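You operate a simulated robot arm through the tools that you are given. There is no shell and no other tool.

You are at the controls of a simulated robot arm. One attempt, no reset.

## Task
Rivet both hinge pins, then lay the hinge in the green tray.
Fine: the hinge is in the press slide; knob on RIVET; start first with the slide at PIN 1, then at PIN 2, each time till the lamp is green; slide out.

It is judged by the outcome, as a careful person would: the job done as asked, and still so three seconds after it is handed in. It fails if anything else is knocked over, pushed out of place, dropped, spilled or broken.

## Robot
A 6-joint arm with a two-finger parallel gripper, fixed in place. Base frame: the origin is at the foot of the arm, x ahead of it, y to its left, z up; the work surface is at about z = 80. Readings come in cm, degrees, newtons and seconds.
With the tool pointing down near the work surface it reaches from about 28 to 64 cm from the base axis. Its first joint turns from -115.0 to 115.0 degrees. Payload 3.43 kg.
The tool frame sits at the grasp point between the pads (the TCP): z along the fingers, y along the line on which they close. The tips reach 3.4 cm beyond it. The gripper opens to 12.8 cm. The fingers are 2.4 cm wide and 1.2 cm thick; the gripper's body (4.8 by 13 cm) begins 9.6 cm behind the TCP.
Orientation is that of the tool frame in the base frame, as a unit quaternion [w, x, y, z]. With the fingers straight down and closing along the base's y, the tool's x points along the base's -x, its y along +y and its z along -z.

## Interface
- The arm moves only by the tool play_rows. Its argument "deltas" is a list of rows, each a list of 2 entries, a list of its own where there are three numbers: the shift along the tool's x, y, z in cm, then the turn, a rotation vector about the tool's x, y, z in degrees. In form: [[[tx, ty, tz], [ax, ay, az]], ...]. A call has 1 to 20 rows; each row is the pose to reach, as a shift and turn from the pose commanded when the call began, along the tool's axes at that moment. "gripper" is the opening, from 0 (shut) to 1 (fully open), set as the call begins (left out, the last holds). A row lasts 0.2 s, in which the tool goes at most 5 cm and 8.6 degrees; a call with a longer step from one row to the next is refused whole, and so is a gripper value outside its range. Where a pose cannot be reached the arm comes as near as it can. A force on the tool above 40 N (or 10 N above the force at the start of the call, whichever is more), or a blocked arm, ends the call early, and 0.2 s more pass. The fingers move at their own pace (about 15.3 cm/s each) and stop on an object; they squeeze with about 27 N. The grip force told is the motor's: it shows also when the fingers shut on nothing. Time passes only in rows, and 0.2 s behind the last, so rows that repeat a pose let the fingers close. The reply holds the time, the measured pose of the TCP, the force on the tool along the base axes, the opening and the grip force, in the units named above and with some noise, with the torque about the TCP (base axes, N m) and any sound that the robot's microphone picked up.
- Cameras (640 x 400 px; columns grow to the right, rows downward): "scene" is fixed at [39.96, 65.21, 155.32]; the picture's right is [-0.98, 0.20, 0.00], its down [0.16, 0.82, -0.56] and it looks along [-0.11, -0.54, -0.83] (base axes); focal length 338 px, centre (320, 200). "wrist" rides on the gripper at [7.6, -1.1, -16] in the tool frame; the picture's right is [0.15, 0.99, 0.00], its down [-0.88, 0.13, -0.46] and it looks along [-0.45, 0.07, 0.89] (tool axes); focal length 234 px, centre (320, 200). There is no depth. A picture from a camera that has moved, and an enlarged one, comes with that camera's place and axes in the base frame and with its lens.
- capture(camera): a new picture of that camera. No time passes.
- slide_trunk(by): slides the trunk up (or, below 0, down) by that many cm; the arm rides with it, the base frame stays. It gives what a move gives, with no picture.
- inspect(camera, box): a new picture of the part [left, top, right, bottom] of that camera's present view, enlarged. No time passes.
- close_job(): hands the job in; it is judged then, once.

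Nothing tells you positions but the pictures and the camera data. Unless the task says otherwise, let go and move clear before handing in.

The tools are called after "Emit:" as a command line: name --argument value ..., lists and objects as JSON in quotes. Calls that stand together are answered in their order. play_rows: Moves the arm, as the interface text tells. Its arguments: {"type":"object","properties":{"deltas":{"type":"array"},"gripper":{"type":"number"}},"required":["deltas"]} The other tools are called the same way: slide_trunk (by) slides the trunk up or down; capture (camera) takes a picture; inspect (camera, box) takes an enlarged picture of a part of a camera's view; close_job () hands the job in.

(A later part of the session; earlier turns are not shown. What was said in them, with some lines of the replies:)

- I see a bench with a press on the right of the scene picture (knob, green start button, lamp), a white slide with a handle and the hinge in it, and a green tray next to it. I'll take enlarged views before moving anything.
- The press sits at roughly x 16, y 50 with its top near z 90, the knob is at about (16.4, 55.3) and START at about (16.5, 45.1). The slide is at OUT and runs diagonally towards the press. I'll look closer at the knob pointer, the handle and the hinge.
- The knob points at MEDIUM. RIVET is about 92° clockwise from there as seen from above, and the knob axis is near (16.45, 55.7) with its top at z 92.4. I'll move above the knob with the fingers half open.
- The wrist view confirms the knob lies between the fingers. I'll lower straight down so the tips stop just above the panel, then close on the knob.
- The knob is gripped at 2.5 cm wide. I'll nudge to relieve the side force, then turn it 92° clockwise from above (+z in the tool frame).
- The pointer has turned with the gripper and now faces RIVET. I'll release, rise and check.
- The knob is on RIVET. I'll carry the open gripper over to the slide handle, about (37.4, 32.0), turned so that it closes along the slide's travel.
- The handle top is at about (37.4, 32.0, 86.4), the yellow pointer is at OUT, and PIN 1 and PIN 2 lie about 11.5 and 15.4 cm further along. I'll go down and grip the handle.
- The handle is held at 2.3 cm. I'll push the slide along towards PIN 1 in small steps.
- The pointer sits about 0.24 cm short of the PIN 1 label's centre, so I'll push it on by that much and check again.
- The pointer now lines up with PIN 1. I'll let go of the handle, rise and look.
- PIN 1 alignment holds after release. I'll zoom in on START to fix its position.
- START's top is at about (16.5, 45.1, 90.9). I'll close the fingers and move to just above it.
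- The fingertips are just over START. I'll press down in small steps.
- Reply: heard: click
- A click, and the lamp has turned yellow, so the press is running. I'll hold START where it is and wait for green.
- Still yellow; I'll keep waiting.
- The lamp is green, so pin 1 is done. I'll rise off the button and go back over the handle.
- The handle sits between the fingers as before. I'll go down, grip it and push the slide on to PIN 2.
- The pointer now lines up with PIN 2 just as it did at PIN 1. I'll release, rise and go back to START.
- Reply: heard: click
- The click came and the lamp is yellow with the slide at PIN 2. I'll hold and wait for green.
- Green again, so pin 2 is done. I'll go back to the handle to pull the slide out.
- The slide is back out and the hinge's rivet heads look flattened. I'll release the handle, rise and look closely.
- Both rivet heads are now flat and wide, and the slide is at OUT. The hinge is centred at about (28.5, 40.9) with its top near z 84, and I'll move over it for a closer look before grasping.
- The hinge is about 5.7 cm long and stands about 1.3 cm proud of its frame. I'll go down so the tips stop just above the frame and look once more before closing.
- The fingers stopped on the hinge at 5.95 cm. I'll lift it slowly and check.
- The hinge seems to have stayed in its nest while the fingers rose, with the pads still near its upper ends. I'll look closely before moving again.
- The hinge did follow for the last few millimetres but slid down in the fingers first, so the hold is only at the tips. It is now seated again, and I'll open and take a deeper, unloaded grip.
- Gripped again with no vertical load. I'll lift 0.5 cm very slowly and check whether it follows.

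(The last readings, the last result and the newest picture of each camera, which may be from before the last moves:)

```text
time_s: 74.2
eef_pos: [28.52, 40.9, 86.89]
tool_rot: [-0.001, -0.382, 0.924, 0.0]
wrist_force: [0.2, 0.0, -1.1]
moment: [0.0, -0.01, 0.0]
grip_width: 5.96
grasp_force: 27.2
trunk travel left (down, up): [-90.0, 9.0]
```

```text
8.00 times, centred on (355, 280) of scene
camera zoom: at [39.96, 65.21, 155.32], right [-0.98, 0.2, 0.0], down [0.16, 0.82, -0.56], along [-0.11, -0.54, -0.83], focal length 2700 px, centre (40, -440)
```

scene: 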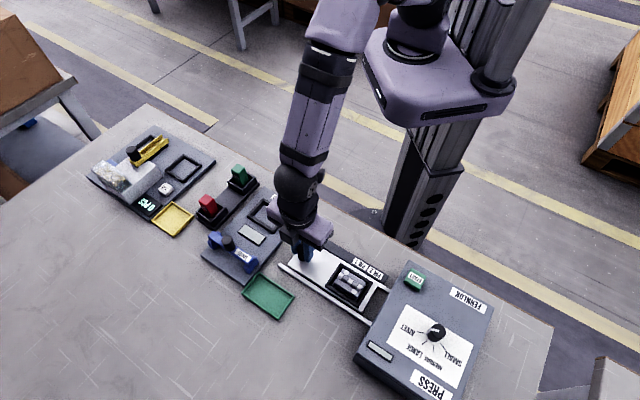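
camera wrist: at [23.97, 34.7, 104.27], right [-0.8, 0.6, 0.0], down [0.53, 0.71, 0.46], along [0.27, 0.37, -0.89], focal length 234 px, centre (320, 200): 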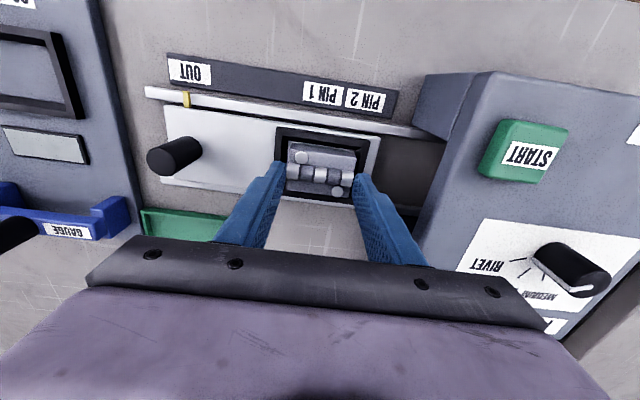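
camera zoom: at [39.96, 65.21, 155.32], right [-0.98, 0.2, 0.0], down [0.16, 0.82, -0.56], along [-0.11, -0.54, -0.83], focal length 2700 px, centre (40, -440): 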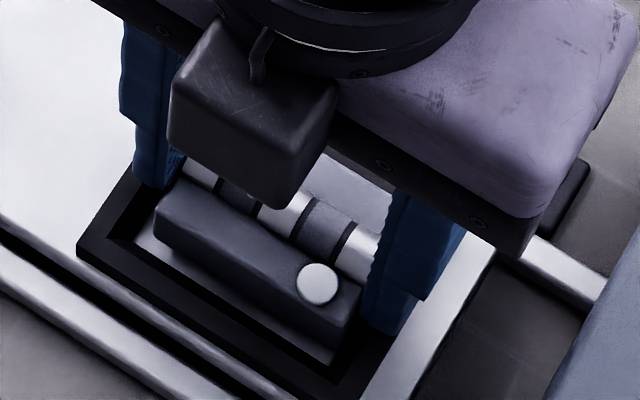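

This time the hinge follows the gripper. I'll go on lifting slowly.

Emit:
play_rows --deltas '[[[0, 0, -0.1], [0, 0, 0]], [[0, 0, -0.25], [0, 0, 0]], [[0, 0, -0.4], [0, 0, 0]], [[0, 0, -0.6], [0, 0, 0]], [[0, 0, -0.8], [0, 0, 0]], [[0, 0, -1.0], [0, 0, 0]], [[0, 0, -1.2], [0, 0, 0]], [[0, 0, -1.4], [0, 0, 0]], [[0, 0, -1.6], [0, 0, 0]], [[0, 0, -1.8], [0, 0, 0]], [[0, 0, -2.0], [0, 0, 0]], [[0, 0, -2.0], [0, 0, 0]]]' --gripper 0.0

Emit:
inspect --camera "wrist" --box '[270, 140, 370, 210]'

Emit:
inspect --camera "scene" --box '[315, 255, 395, 305]'

```text
time_s: 76.8
eef_pos: [28.4, 40.89, 88.98]
tool_rot: [0.0, -0.382, 0.924, 0.0]
wrist_force: [0.4, -0.7, -0.6]
moment: [0.0, 0.0, 0.02]
grip_width: 5.95
grasp_force: 27.2
trunk travel left (down, up): [-90.0, 9.0]
```

```text
5.71 times, centred on (320, 175) of wrist
camera zoom: at [23.9, 34.77, 104.98], right [-0.8, 0.6, 0.0], down [0.53, 0.71, 0.46], along [0.27, 0.37, -0.89], focal length 1338 px, centre (320, 343)
```

zoom: 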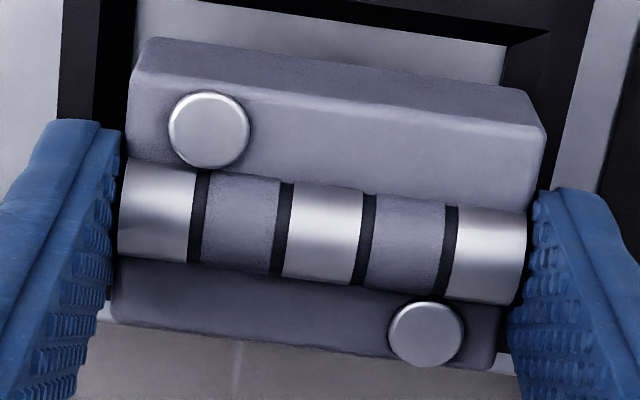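

```text
8.00 times, centred on (355, 280) of scene
camera zoom: at [39.96, 65.21, 155.32], right [-0.98, 0.2, 0.0], down [0.16, 0.82, -0.56], along [-0.11, -0.54, -0.83], focal length 2700 px, centre (40, -440)
```

zoom: 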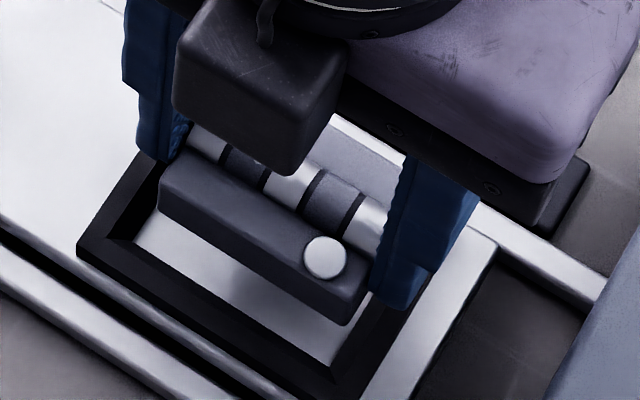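

The hinge is held firmly and clear of the nest. I'll lift further, still gently.

Emit:
play_rows --deltas '[[[0, 0, -0.12], [0, 0, 0]], [[0, 0, -0.35], [0, 0, 0]], [[0, 0, -0.7], [0, 0, 0]], [[0, 0, -1.1], [0, 0, 0]], [[0, 0, -1.55], [0, 0, 0]], [[0, 0, -2.0], [0, 0, 0]], [[0, 0, -2.5], [0, 0, 0]], [[0, 0, -3.0], [0, 0, 0]], [[0, 0, -3.5], [0, 0, 0]], [[0, 0, -4.0], [0, 0, 0]], [[0, 0, -4.5], [0, 0, 0]], [[0, 0, -5.0], [0, 0, 0]], [[0, 0, -5.4], [0, 0, 0]], [[0, 0, -5.7], [0, 0, 0]], [[0, 0, -5.9], [0, 0, 0]], [[0, 0, -6.0], [0, 0, 0]], [[0, 0, -6.0], [0, 0, 0]]]' --gripper 0.0

Emit:
inspect --camera "wrist" --box '[270, 140, 370, 210]'

Emit:
inspect --camera "scene" --box '[190, 210, 318, 330]'

```text
time_s: 80.4
eef_pos: [28.46, 40.84, 94.98]
tool_rot: [0.0, -0.383, 0.924, 0.0]
wrist_force: [0.2, -0.4, -0.3]
moment: [0.0, 0.04, 0.01]
grip_width: 5.96
grasp_force: 27.3
trunk travel left (down, up): [-90.0, 9.0]
```

```text
5.71 times, centred on (320, 175) of wrist
camera zoom: at [23.94, 34.73, 110.96], right [-0.8, 0.6, 0.0], down [0.53, 0.71, 0.46], along [0.27, 0.37, -0.89], focal length 1338 px, centre (320, 343)
```

zoom: 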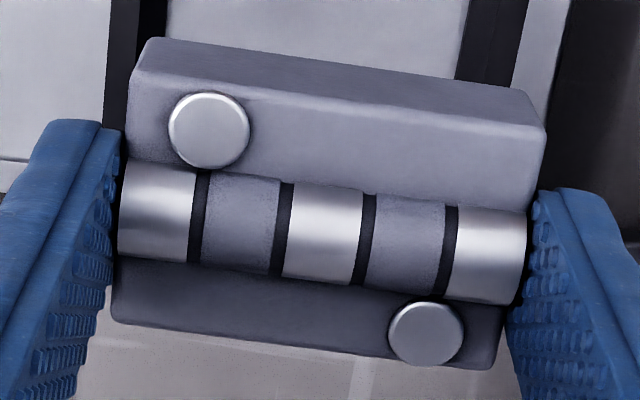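

```text
3.33 times, centred on (254, 270) of scene
camera zoom: at [39.96, 65.21, 155.32], right [-0.98, 0.2, 0.0], down [0.16, 0.82, -0.56], along [-0.11, -0.54, -0.83], focal length 1125 px, centre (540, -33)
```

zoom: 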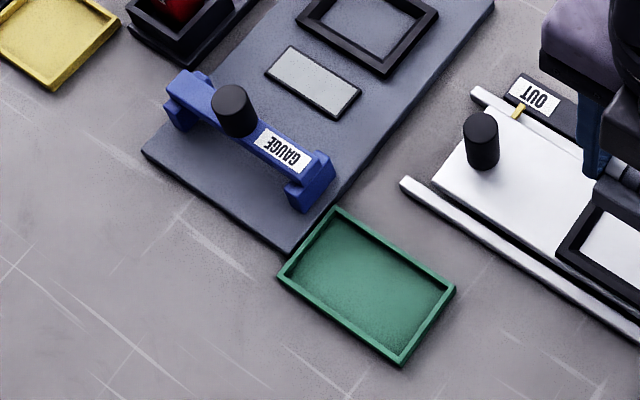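

The grip is steady and the tray is clear, centred at about (46.5, 39.4) with its long side along the same direction as the hinge. I'll carry the hinge over at constant height.

Emit:
play_rows --deltas '[[[-0.12, -0.14, 0], [0, 0, 0]], [[-0.35, -0.41, 0], [0, 0, 0]], [[-0.71, -0.83, 0], [0, 0, 0]], [[-1.18, -1.38, 0], [0, 0, 0]], [[-1.76, -2.07, 0], [0, 0, 0]], [[-2.47, -2.9, 0], [0, 0, 0]], [[-3.17, -3.73, 0], [0, 0, 0]], [[-3.88, -4.55, 0], [0, 0, 0]], [[-4.58, -5.38, 0], [0, 0, 0]], [[-5.29, -6.21, 0], [0, 0, 0]], [[-6.11, -7.18, 0], [0, 0, 0]], [[-6.93, -8.14, 0], [0, 0, 0]], [[-7.76, -9.11, 0], [0, 0, 0]], [[-8.58, -10.07, 0], [0, 0, 0]], [[-9.28, -10.9, 0], [0, 0, 0]], [[-9.99, -11.73, 0], [0, 0, 0]], [[-10.58, -12.42, 0], [0, 0, 0]], [[-11.16, -13.11, 0], [0, 0, 0]], [[-11.52, -13.52, 0], [0, 0, 0]], [[-11.75, -13.8, 0], [0, 0, 0]]]' --gripper 0.0

Emit:
capture --camera "wrist"

Emit:
inspect --camera "scene" --box '[190, 190, 350, 340]'

```text
time_s: 84.6
eef_pos: [46.49, 39.5, 94.9]
tool_rot: [0.0, -0.382, 0.924, 0.0]
wrist_force: [-0.4, 0.0, -0.6]
moment: [0.04, -0.04, 0.01]
grip_width: 5.94
grasp_force: 26.5
trunk travel left (down, up): [-90.0, 9.0]
```

```text
taken
camera wrist: at [42.04, 33.29, 110.92], right [-0.8, 0.6, 0.0], down [0.53, 0.71, 0.46], along [0.27, 0.37, -0.89], focal length 234 px, centre (320, 200)
```

wrist: 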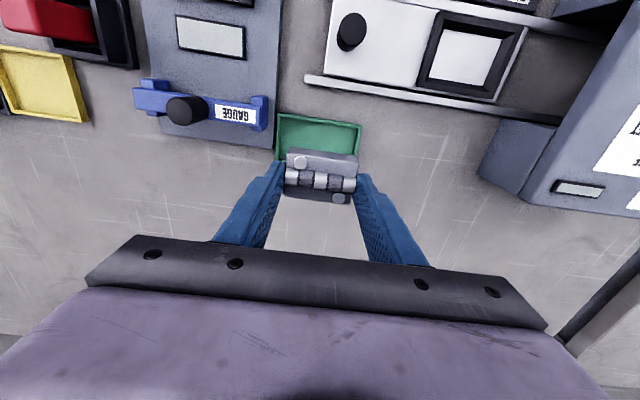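

```text
2.67 times, centred on (270, 265) of scene
camera zoom: at [39.96, 65.21, 155.32], right [-0.98, 0.2, 0.0], down [0.16, 0.82, -0.56], along [-0.11, -0.54, -0.83], focal length 900 px, centre (453, 27)
```

zoom: 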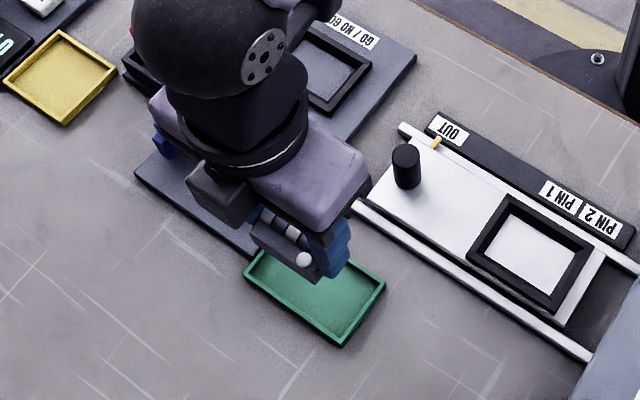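

Emit:
inspect --camera "wrist" --box '[260, 95, 380, 215]'

Emit:
inspect --camera "scene" --box '[236, 260, 308, 324]'

```text
3.33 times, centred on (320, 155) of wrist
camera zoom: at [42.04, 33.29, 110.92], right [-0.8, 0.6, 0.0], down [0.53, 0.71, 0.46], along [0.27, 0.37, -0.89], focal length 781 px, centre (320, 350)
```

zoom: 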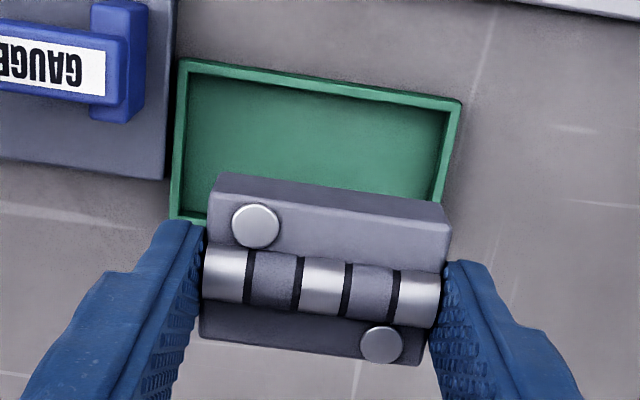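

```text
6.25 times, centred on (272, 292) of scene
camera zoom: at [39.96, 65.21, 155.32], right [-0.98, 0.2, 0.0], down [0.16, 0.82, -0.56], along [-0.11, -0.54, -0.83], focal length 2109 px, centre (620, -375)
```

zoom: 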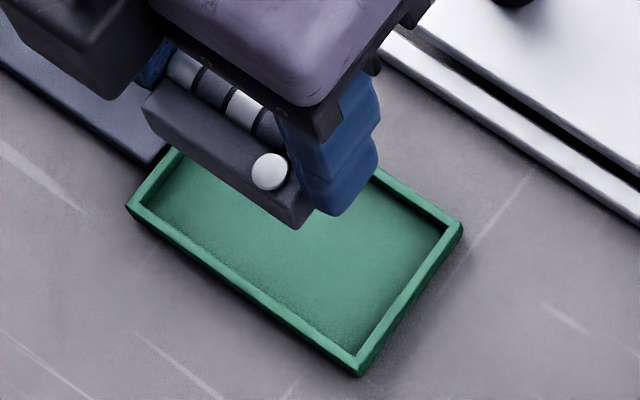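

The tray centre refines to about (46.6, 39.0) with a low rim near z 80.7, so I'll shift about 0.4 cm and come down slowly.

Emit:
play_rows --deltas '[[[0.06, -0.13, 0.15], [0, 0, 0]], [[0.12, -0.26, 0.45], [0, 0, 0]], [[0.19, -0.39, 0.9], [0, 0, 0]], [[0.19, -0.39, 1.5], [0, 0, 0]], [[0.19, -0.39, 2.1], [0, 0, 0]], [[0.19, -0.39, 2.7], [0, 0, 0]], [[0.19, -0.39, 3.3], [0, 0, 0]], [[0.19, -0.39, 3.9], [0, 0, 0]], [[0.19, -0.39, 4.5], [0, 0, 0]], [[0.19, -0.39, 5.1], [0, 0, 0]], [[0.19, -0.39, 5.7], [0, 0, 0]], [[0.19, -0.39, 6.2], [0, 0, 0]], [[0.19, -0.39, 6.6], [0, 0, 0]], [[0.19, -0.39, 6.8], [0, 0, 0]], [[0.19, -0.39, 6.8], [0, 0, 0]]]' --gripper 0.0

Emit:
inspect --camera "wrist" --box '[260, 115, 380, 235]'

Emit:
inspect --camera "scene" --box '[226, 250, 306, 320]'

```text
time_s: 87.8
eef_pos: [46.57, 38.93, 88.18]
tool_rot: [-0.001, -0.383, 0.924, 0.0]
wrist_force: [-1.3, -0.4, -0.9]
moment: [-0.01, 0.0, 0.0]
grip_width: 5.95
grasp_force: 27.6
trunk travel left (down, up): [-90.0, 9.0]
```

```text
3.33 times, centred on (320, 175) of wrist
camera zoom: at [42.07, 32.89, 104.17], right [-0.8, 0.6, 0.0], down [0.53, 0.71, 0.46], along [0.27, 0.37, -0.89], focal length 781 px, centre (320, 283)
```

zoom: 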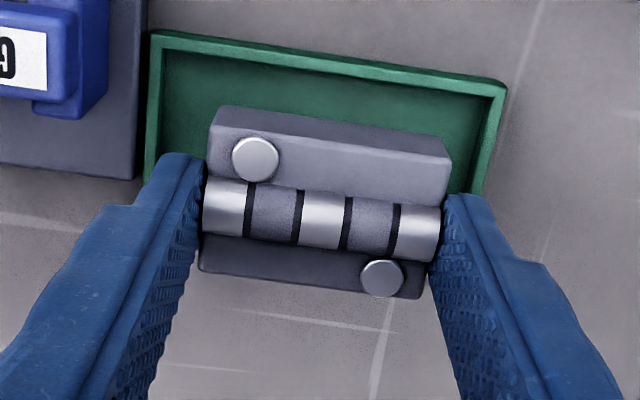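

```text
5.71 times, centred on (266, 285) of scene
camera zoom: at [39.96, 65.21, 155.32], right [-0.98, 0.2, 0.0], down [0.16, 0.82, -0.56], along [-0.11, -0.54, -0.83], focal length 1929 px, centre (629, -286)
```

zoom: 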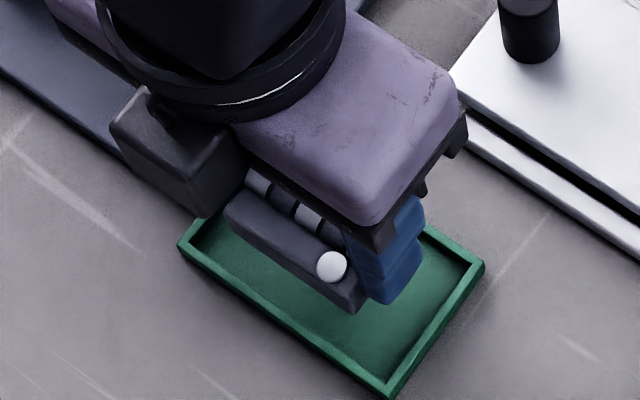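

The hinge is centred over the tray. I'll continue down, then creep to contact.

Emit:
play_rows --deltas '[[[0, 0, 0.15], [0, 0, 0]], [[0, 0, 0.4], [0, 0, 0]], [[0, 0, 0.8], [0, 0, 0]], [[0, 0, 1.2], [0, 0, 0]], [[0, 0, 1.6], [0, 0, 0]], [[0, 0, 2.0], [0, 0, 0]], [[0, 0, 2.4], [0, 0, 0]], [[0, 0, 2.7], [0, 0, 0]], [[0, 0, 2.9], [0, 0, 0]], [[0, 0, 3.0], [0, 0, 0]], [[0, 0, 3.0], [0, 0, 0]]]' --gripper 0.0

Emit:
inspect --camera "wrist" --box '[260, 115, 380, 235]'

Emit:
inspect --camera "scene" --box '[226, 250, 306, 320]'

```text
time_s: 90.2
eef_pos: [46.69, 39.05, 85.19]
tool_rot: [0.0, -0.382, 0.924, 0.0]
wrist_force: [0.2, -0.3, -0.9]
moment: [-0.05, 0.03, 0.01]
grip_width: 5.94
grasp_force: 26.9
trunk travel left (down, up): [-90.0, 9.0]
```

```text
3.33 times, centred on (320, 175) of wrist
camera zoom: at [42.14, 32.92, 101.14], right [-0.8, 0.6, 0.0], down [0.53, 0.71, 0.46], along [0.27, 0.37, -0.89], focal length 781 px, centre (320, 283)
```

zoom: 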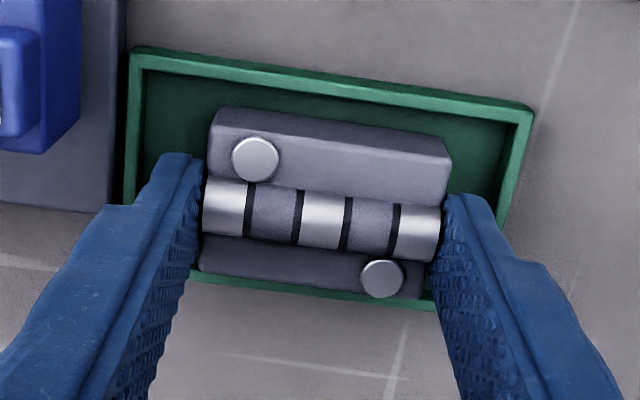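

```text
5.71 times, centred on (266, 285) of scene
camera zoom: at [39.96, 65.21, 155.32], right [-0.98, 0.2, 0.0], down [0.16, 0.82, -0.56], along [-0.11, -0.54, -0.83], focal length 1929 px, centre (629, -286)
```

zoom: 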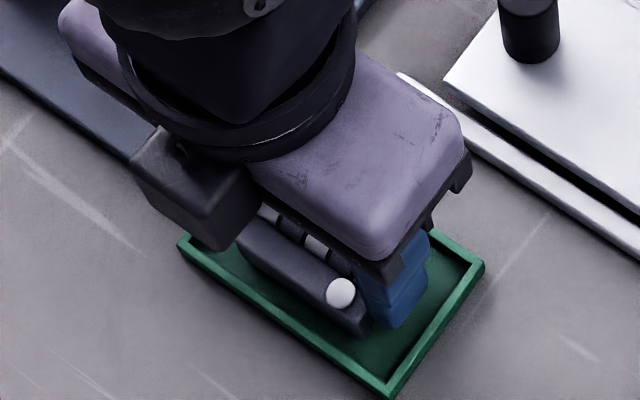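

Emit:
play_rows --deltas '[[[0, 0, 0.1], [0, 0, 0]], [[0, 0, 0.2], [0, 0, 0]], [[0, 0, 0.3], [0, 0, 0]], [[0, 0, 0.4], [0, 0, 0]], [[0, 0, 0.5], [0, 0, 0]]]' --gripper 0.0

```text
time_s: 91.4
eef_pos: [46.6, 39.04, 84.85]
tool_rot: [0.002, -0.382, 0.924, 0.0]
wrist_force: [0.3, -0.8, 7.1]
moment: [-0.09, 0.09, -0.01]
grip_width: 5.96
grasp_force: 27.3
trunk travel left (down, up): [-90.0, 9.0]
```

Emit:
inspect --camera "wrist" --box '[260, 115, 380, 235]'

Emit:
inspect --camera "scene" --box '[226, 250, 306, 320]'

```text
3.33 times, centred on (320, 175) of wrist
camera zoom: at [42.12, 32.84, 100.83], right [-0.8, 0.6, 0.0], down [0.53, 0.71, 0.46], along [0.27, 0.37, -0.89], focal length 781 px, centre (320, 283)
```

zoom: 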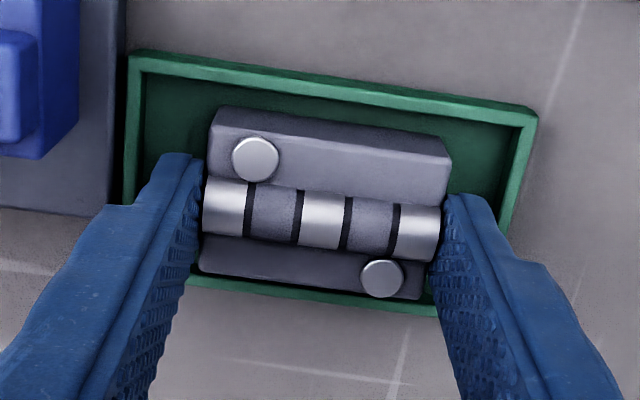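

```text
5.71 times, centred on (266, 285) of scene
camera zoom: at [39.96, 65.21, 155.32], right [-0.98, 0.2, 0.0], down [0.16, 0.82, -0.56], along [-0.11, -0.54, -0.83], focal length 1929 px, centre (629, -286)
```

zoom: 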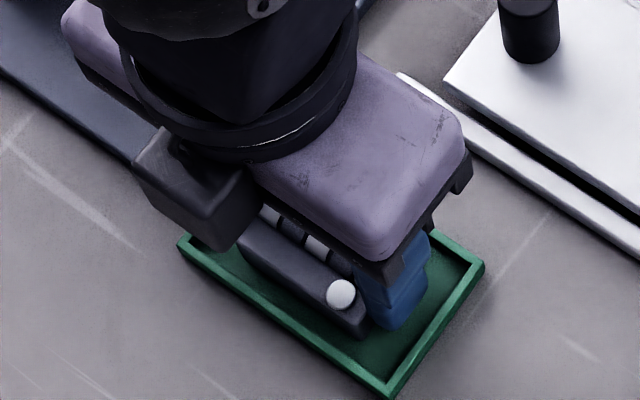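

The hinge is resting on the tray floor with about 7 N. I'll ease off, open the fingers, rise and check.

Emit:
play_rows --deltas '[[[0, 0, -0.08], [0, 0, 0]], [[0, 0, -0.08], [0, 0, 0]]]' --gripper 0.0

Emit:
play_rows --deltas '[[[0, 0, 0], [0, 0, 0]], [[0, 0, 0], [0, 0, 0]], [[0, 0, 0], [0, 0, 0]]]' --gripper 0.54

Emit:
inspect --camera "wrist" --box '[260, 115, 380, 235]'

```text
time_s: 92.0
eef_pos: [46.74, 38.96, 84.83]
tool_rot: [0.0, -0.383, 0.924, 0.0]
wrist_force: [1.0, -0.1, 9.0]
moment: [-0.1, 0.07, 0.0]
grip_width: 5.96
grasp_force: 27.2
trunk travel left (down, up): [-90.0, 9.0]
```

```text
time_s: 92.8
eef_pos: [46.76, 38.98, 84.82]
tool_rot: [0.0, -0.383, 0.924, 0.0]
wrist_force: [0.6, 0.1, -0.2]
moment: [-0.01, 0.02, 0.01]
grip_width: 6.9
grasp_force: 0.1
trunk travel left (down, up): [-90.0, 9.0]
```

```text
3.33 times, centred on (320, 175) of wrist
camera zoom: at [42.16, 32.87, 100.75], right [-0.8, 0.6, 0.0], down [0.53, 0.71, 0.46], along [0.27, 0.37, -0.89], focal length 781 px, centre (320, 283)
```

zoom: 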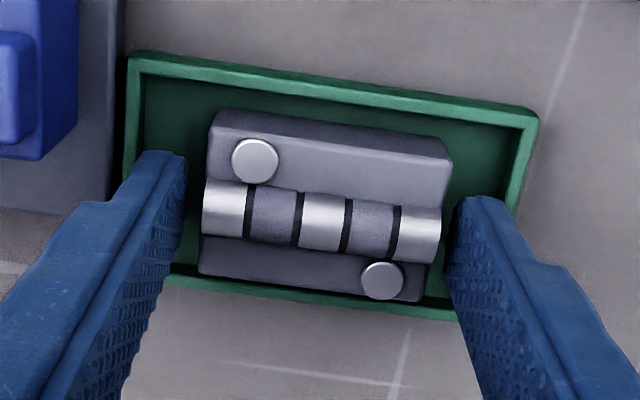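

The hinge is released and lies inside the tray. I'll rise straight up and move clear.

Emit:
play_rows --deltas '[[[0, 0, -0.6], [0, 0, 0]], [[0, 0, -1.6], [0, 0, 0]], [[0, 0, -3.2], [0, 0, 0]], [[0, 0, -5.5], [0, 0, 0]], [[0, 0, -8.5], [0, 0, 0]], [[0, 0, -12], [0, 0, 0]], [[0, 0, -16], [0, 0, 0]], [[0, 0, -20], [0, 0, 0]], [[2.5, 0, -22], [0, 0, 0]], [[6, 0, -22], [0, 0, 0]], [[10, 0, -22], [0, 0, 0]], [[13, 0, -22], [0, 0, 0]], [[13, 0, -22], [0, 0, 0]]]' --gripper 0.54

Emit:
capture --camera "scene"

Emit:
inspect --camera "scene" --box '[226, 250, 306, 320]'

Emit:
capture --camera "wrist"

```text
time_s: 95.6
eef_pos: [37.42, 29.98, 106.7]
tool_rot: [0.0, -0.383, 0.924, -0.001]
wrist_force: [0.3, 0.1, -0.1]
moment: [0.02, 0.01, 0.04]
grip_width: 6.91
grasp_force: 0.1
trunk travel left (down, up): [-90.0, 9.0]
```

```text
taken
```

scene: 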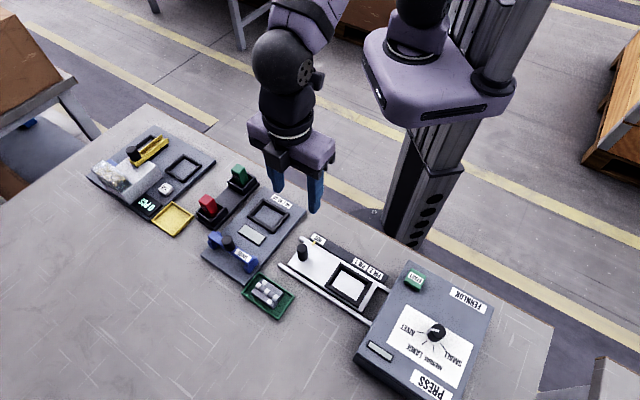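

```text
5.71 times, centred on (266, 285) of scene
camera zoom: at [39.96, 65.21, 155.32], right [-0.98, 0.2, 0.0], down [0.16, 0.82, -0.56], along [-0.11, -0.54, -0.83], focal length 1929 px, centre (629, -286)
```

zoom: 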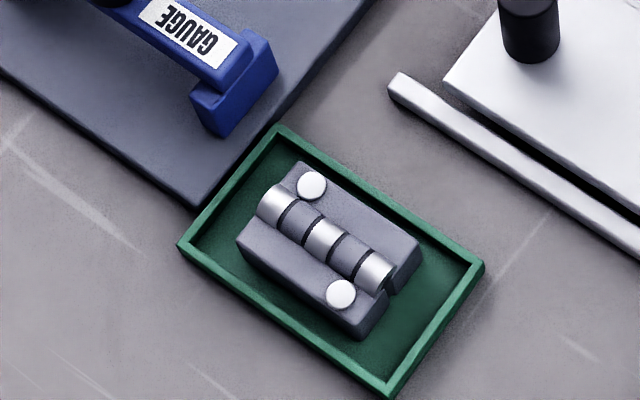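

```text
taken
camera wrist: at [32.85, 23.84, 122.66], right [-0.8, 0.6, 0.0], down [0.53, 0.71, 0.46], along [0.27, 0.37, -0.89], focal length 234 px, centre (320, 200)
```

wrist: 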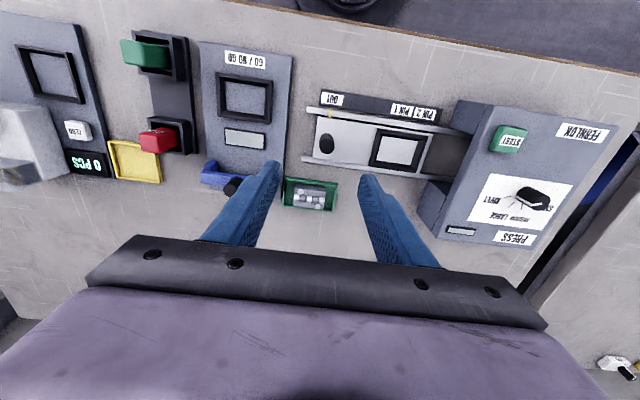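

The hinge lies flat in the green tray with both rivet heads formed. One last check that the slide is still at OUT and nothing else moved.

Emit:
inspect --camera "wrist" --box '[290, 75, 450, 195]'

Emit:
inspect --camera "scene" --box '[270, 225, 398, 325]'

Emit:
inspect --camera "scene" --box '[80, 120, 320, 300]'

```text
3.33 times, centred on (370, 135) of wrist
camera zoom: at [32.85, 23.84, 122.66], right [-0.8, 0.6, 0.0], down [0.53, 0.71, 0.46], along [0.27, 0.37, -0.89], focal length 781 px, centre (153, 417)
```

zoom: 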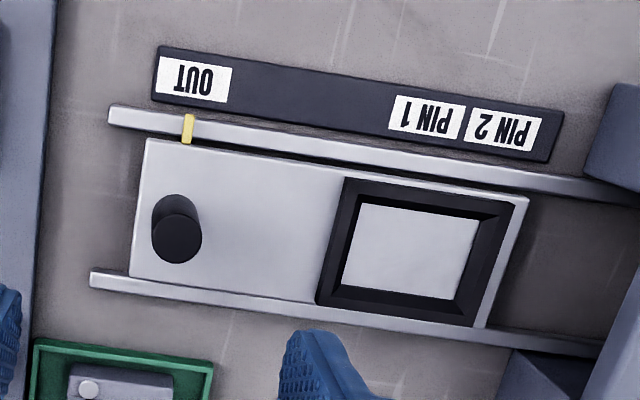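

```text
4.00 times, centred on (334, 275) of scene
camera zoom: at [39.96, 65.21, 155.32], right [-0.98, 0.2, 0.0], down [0.16, 0.82, -0.56], along [-0.11, -0.54, -0.83], focal length 1350 px, centre (264, -100)
```

zoom: 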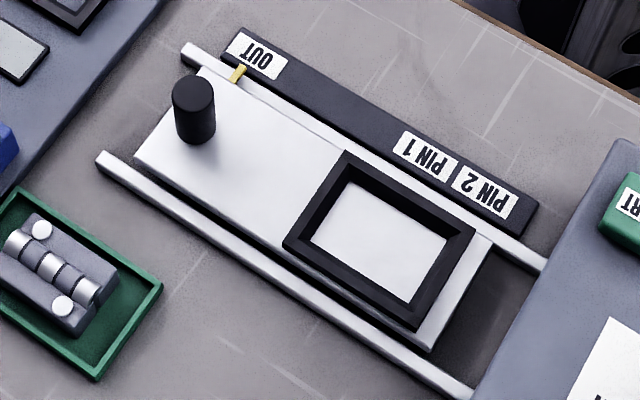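

```text
2.22 times, centred on (200, 210) of scene
camera zoom: at [39.96, 65.21, 155.32], right [-0.98, 0.2, 0.0], down [0.16, 0.82, -0.56], along [-0.11, -0.54, -0.83], focal length 750 px, centre (587, 178)
```

zoom: 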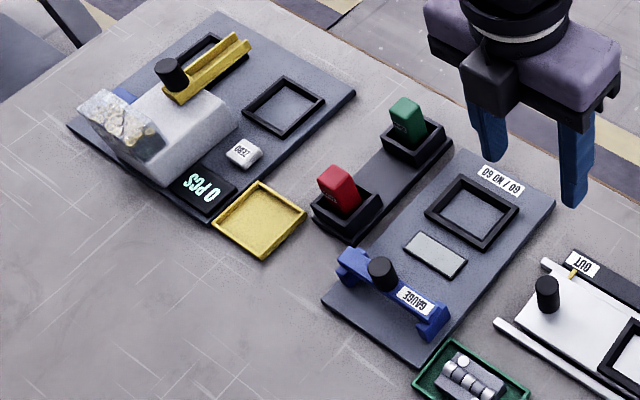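

The slide is at OUT, both pins are riveted, the hinge rests in the green tray, everything else is where it was, and the arm is clear. I'm handing the job in.

Emit:
close_job

```text
The job is handed in.
```

I riveted both hinge pins and laid the hinge in the green tray, then handed the job in. The hand-in reply didn't say whether it passed.

- **Riveting:** I turned the knob from MEDIUM to RIVET. I ran START once with the slide at PIN 1 and once at PIN 2, holding it each time until the lamp was green. Both rivet heads show as flattened in the pictures.
- **Slide:** It is back at OUT with the nest empty.
- **Hinge:** It lies flat inside the tray, clear of the rim.
- **First lift:** The fingers slid up the hinge, and it settled back about 0.4 cm into its nest. I opened, took a fresh grip without pressing on the frame, and it held all the way to the tray.

In the last pictures nothing else on the bench had moved, and the arm is clear of the work.
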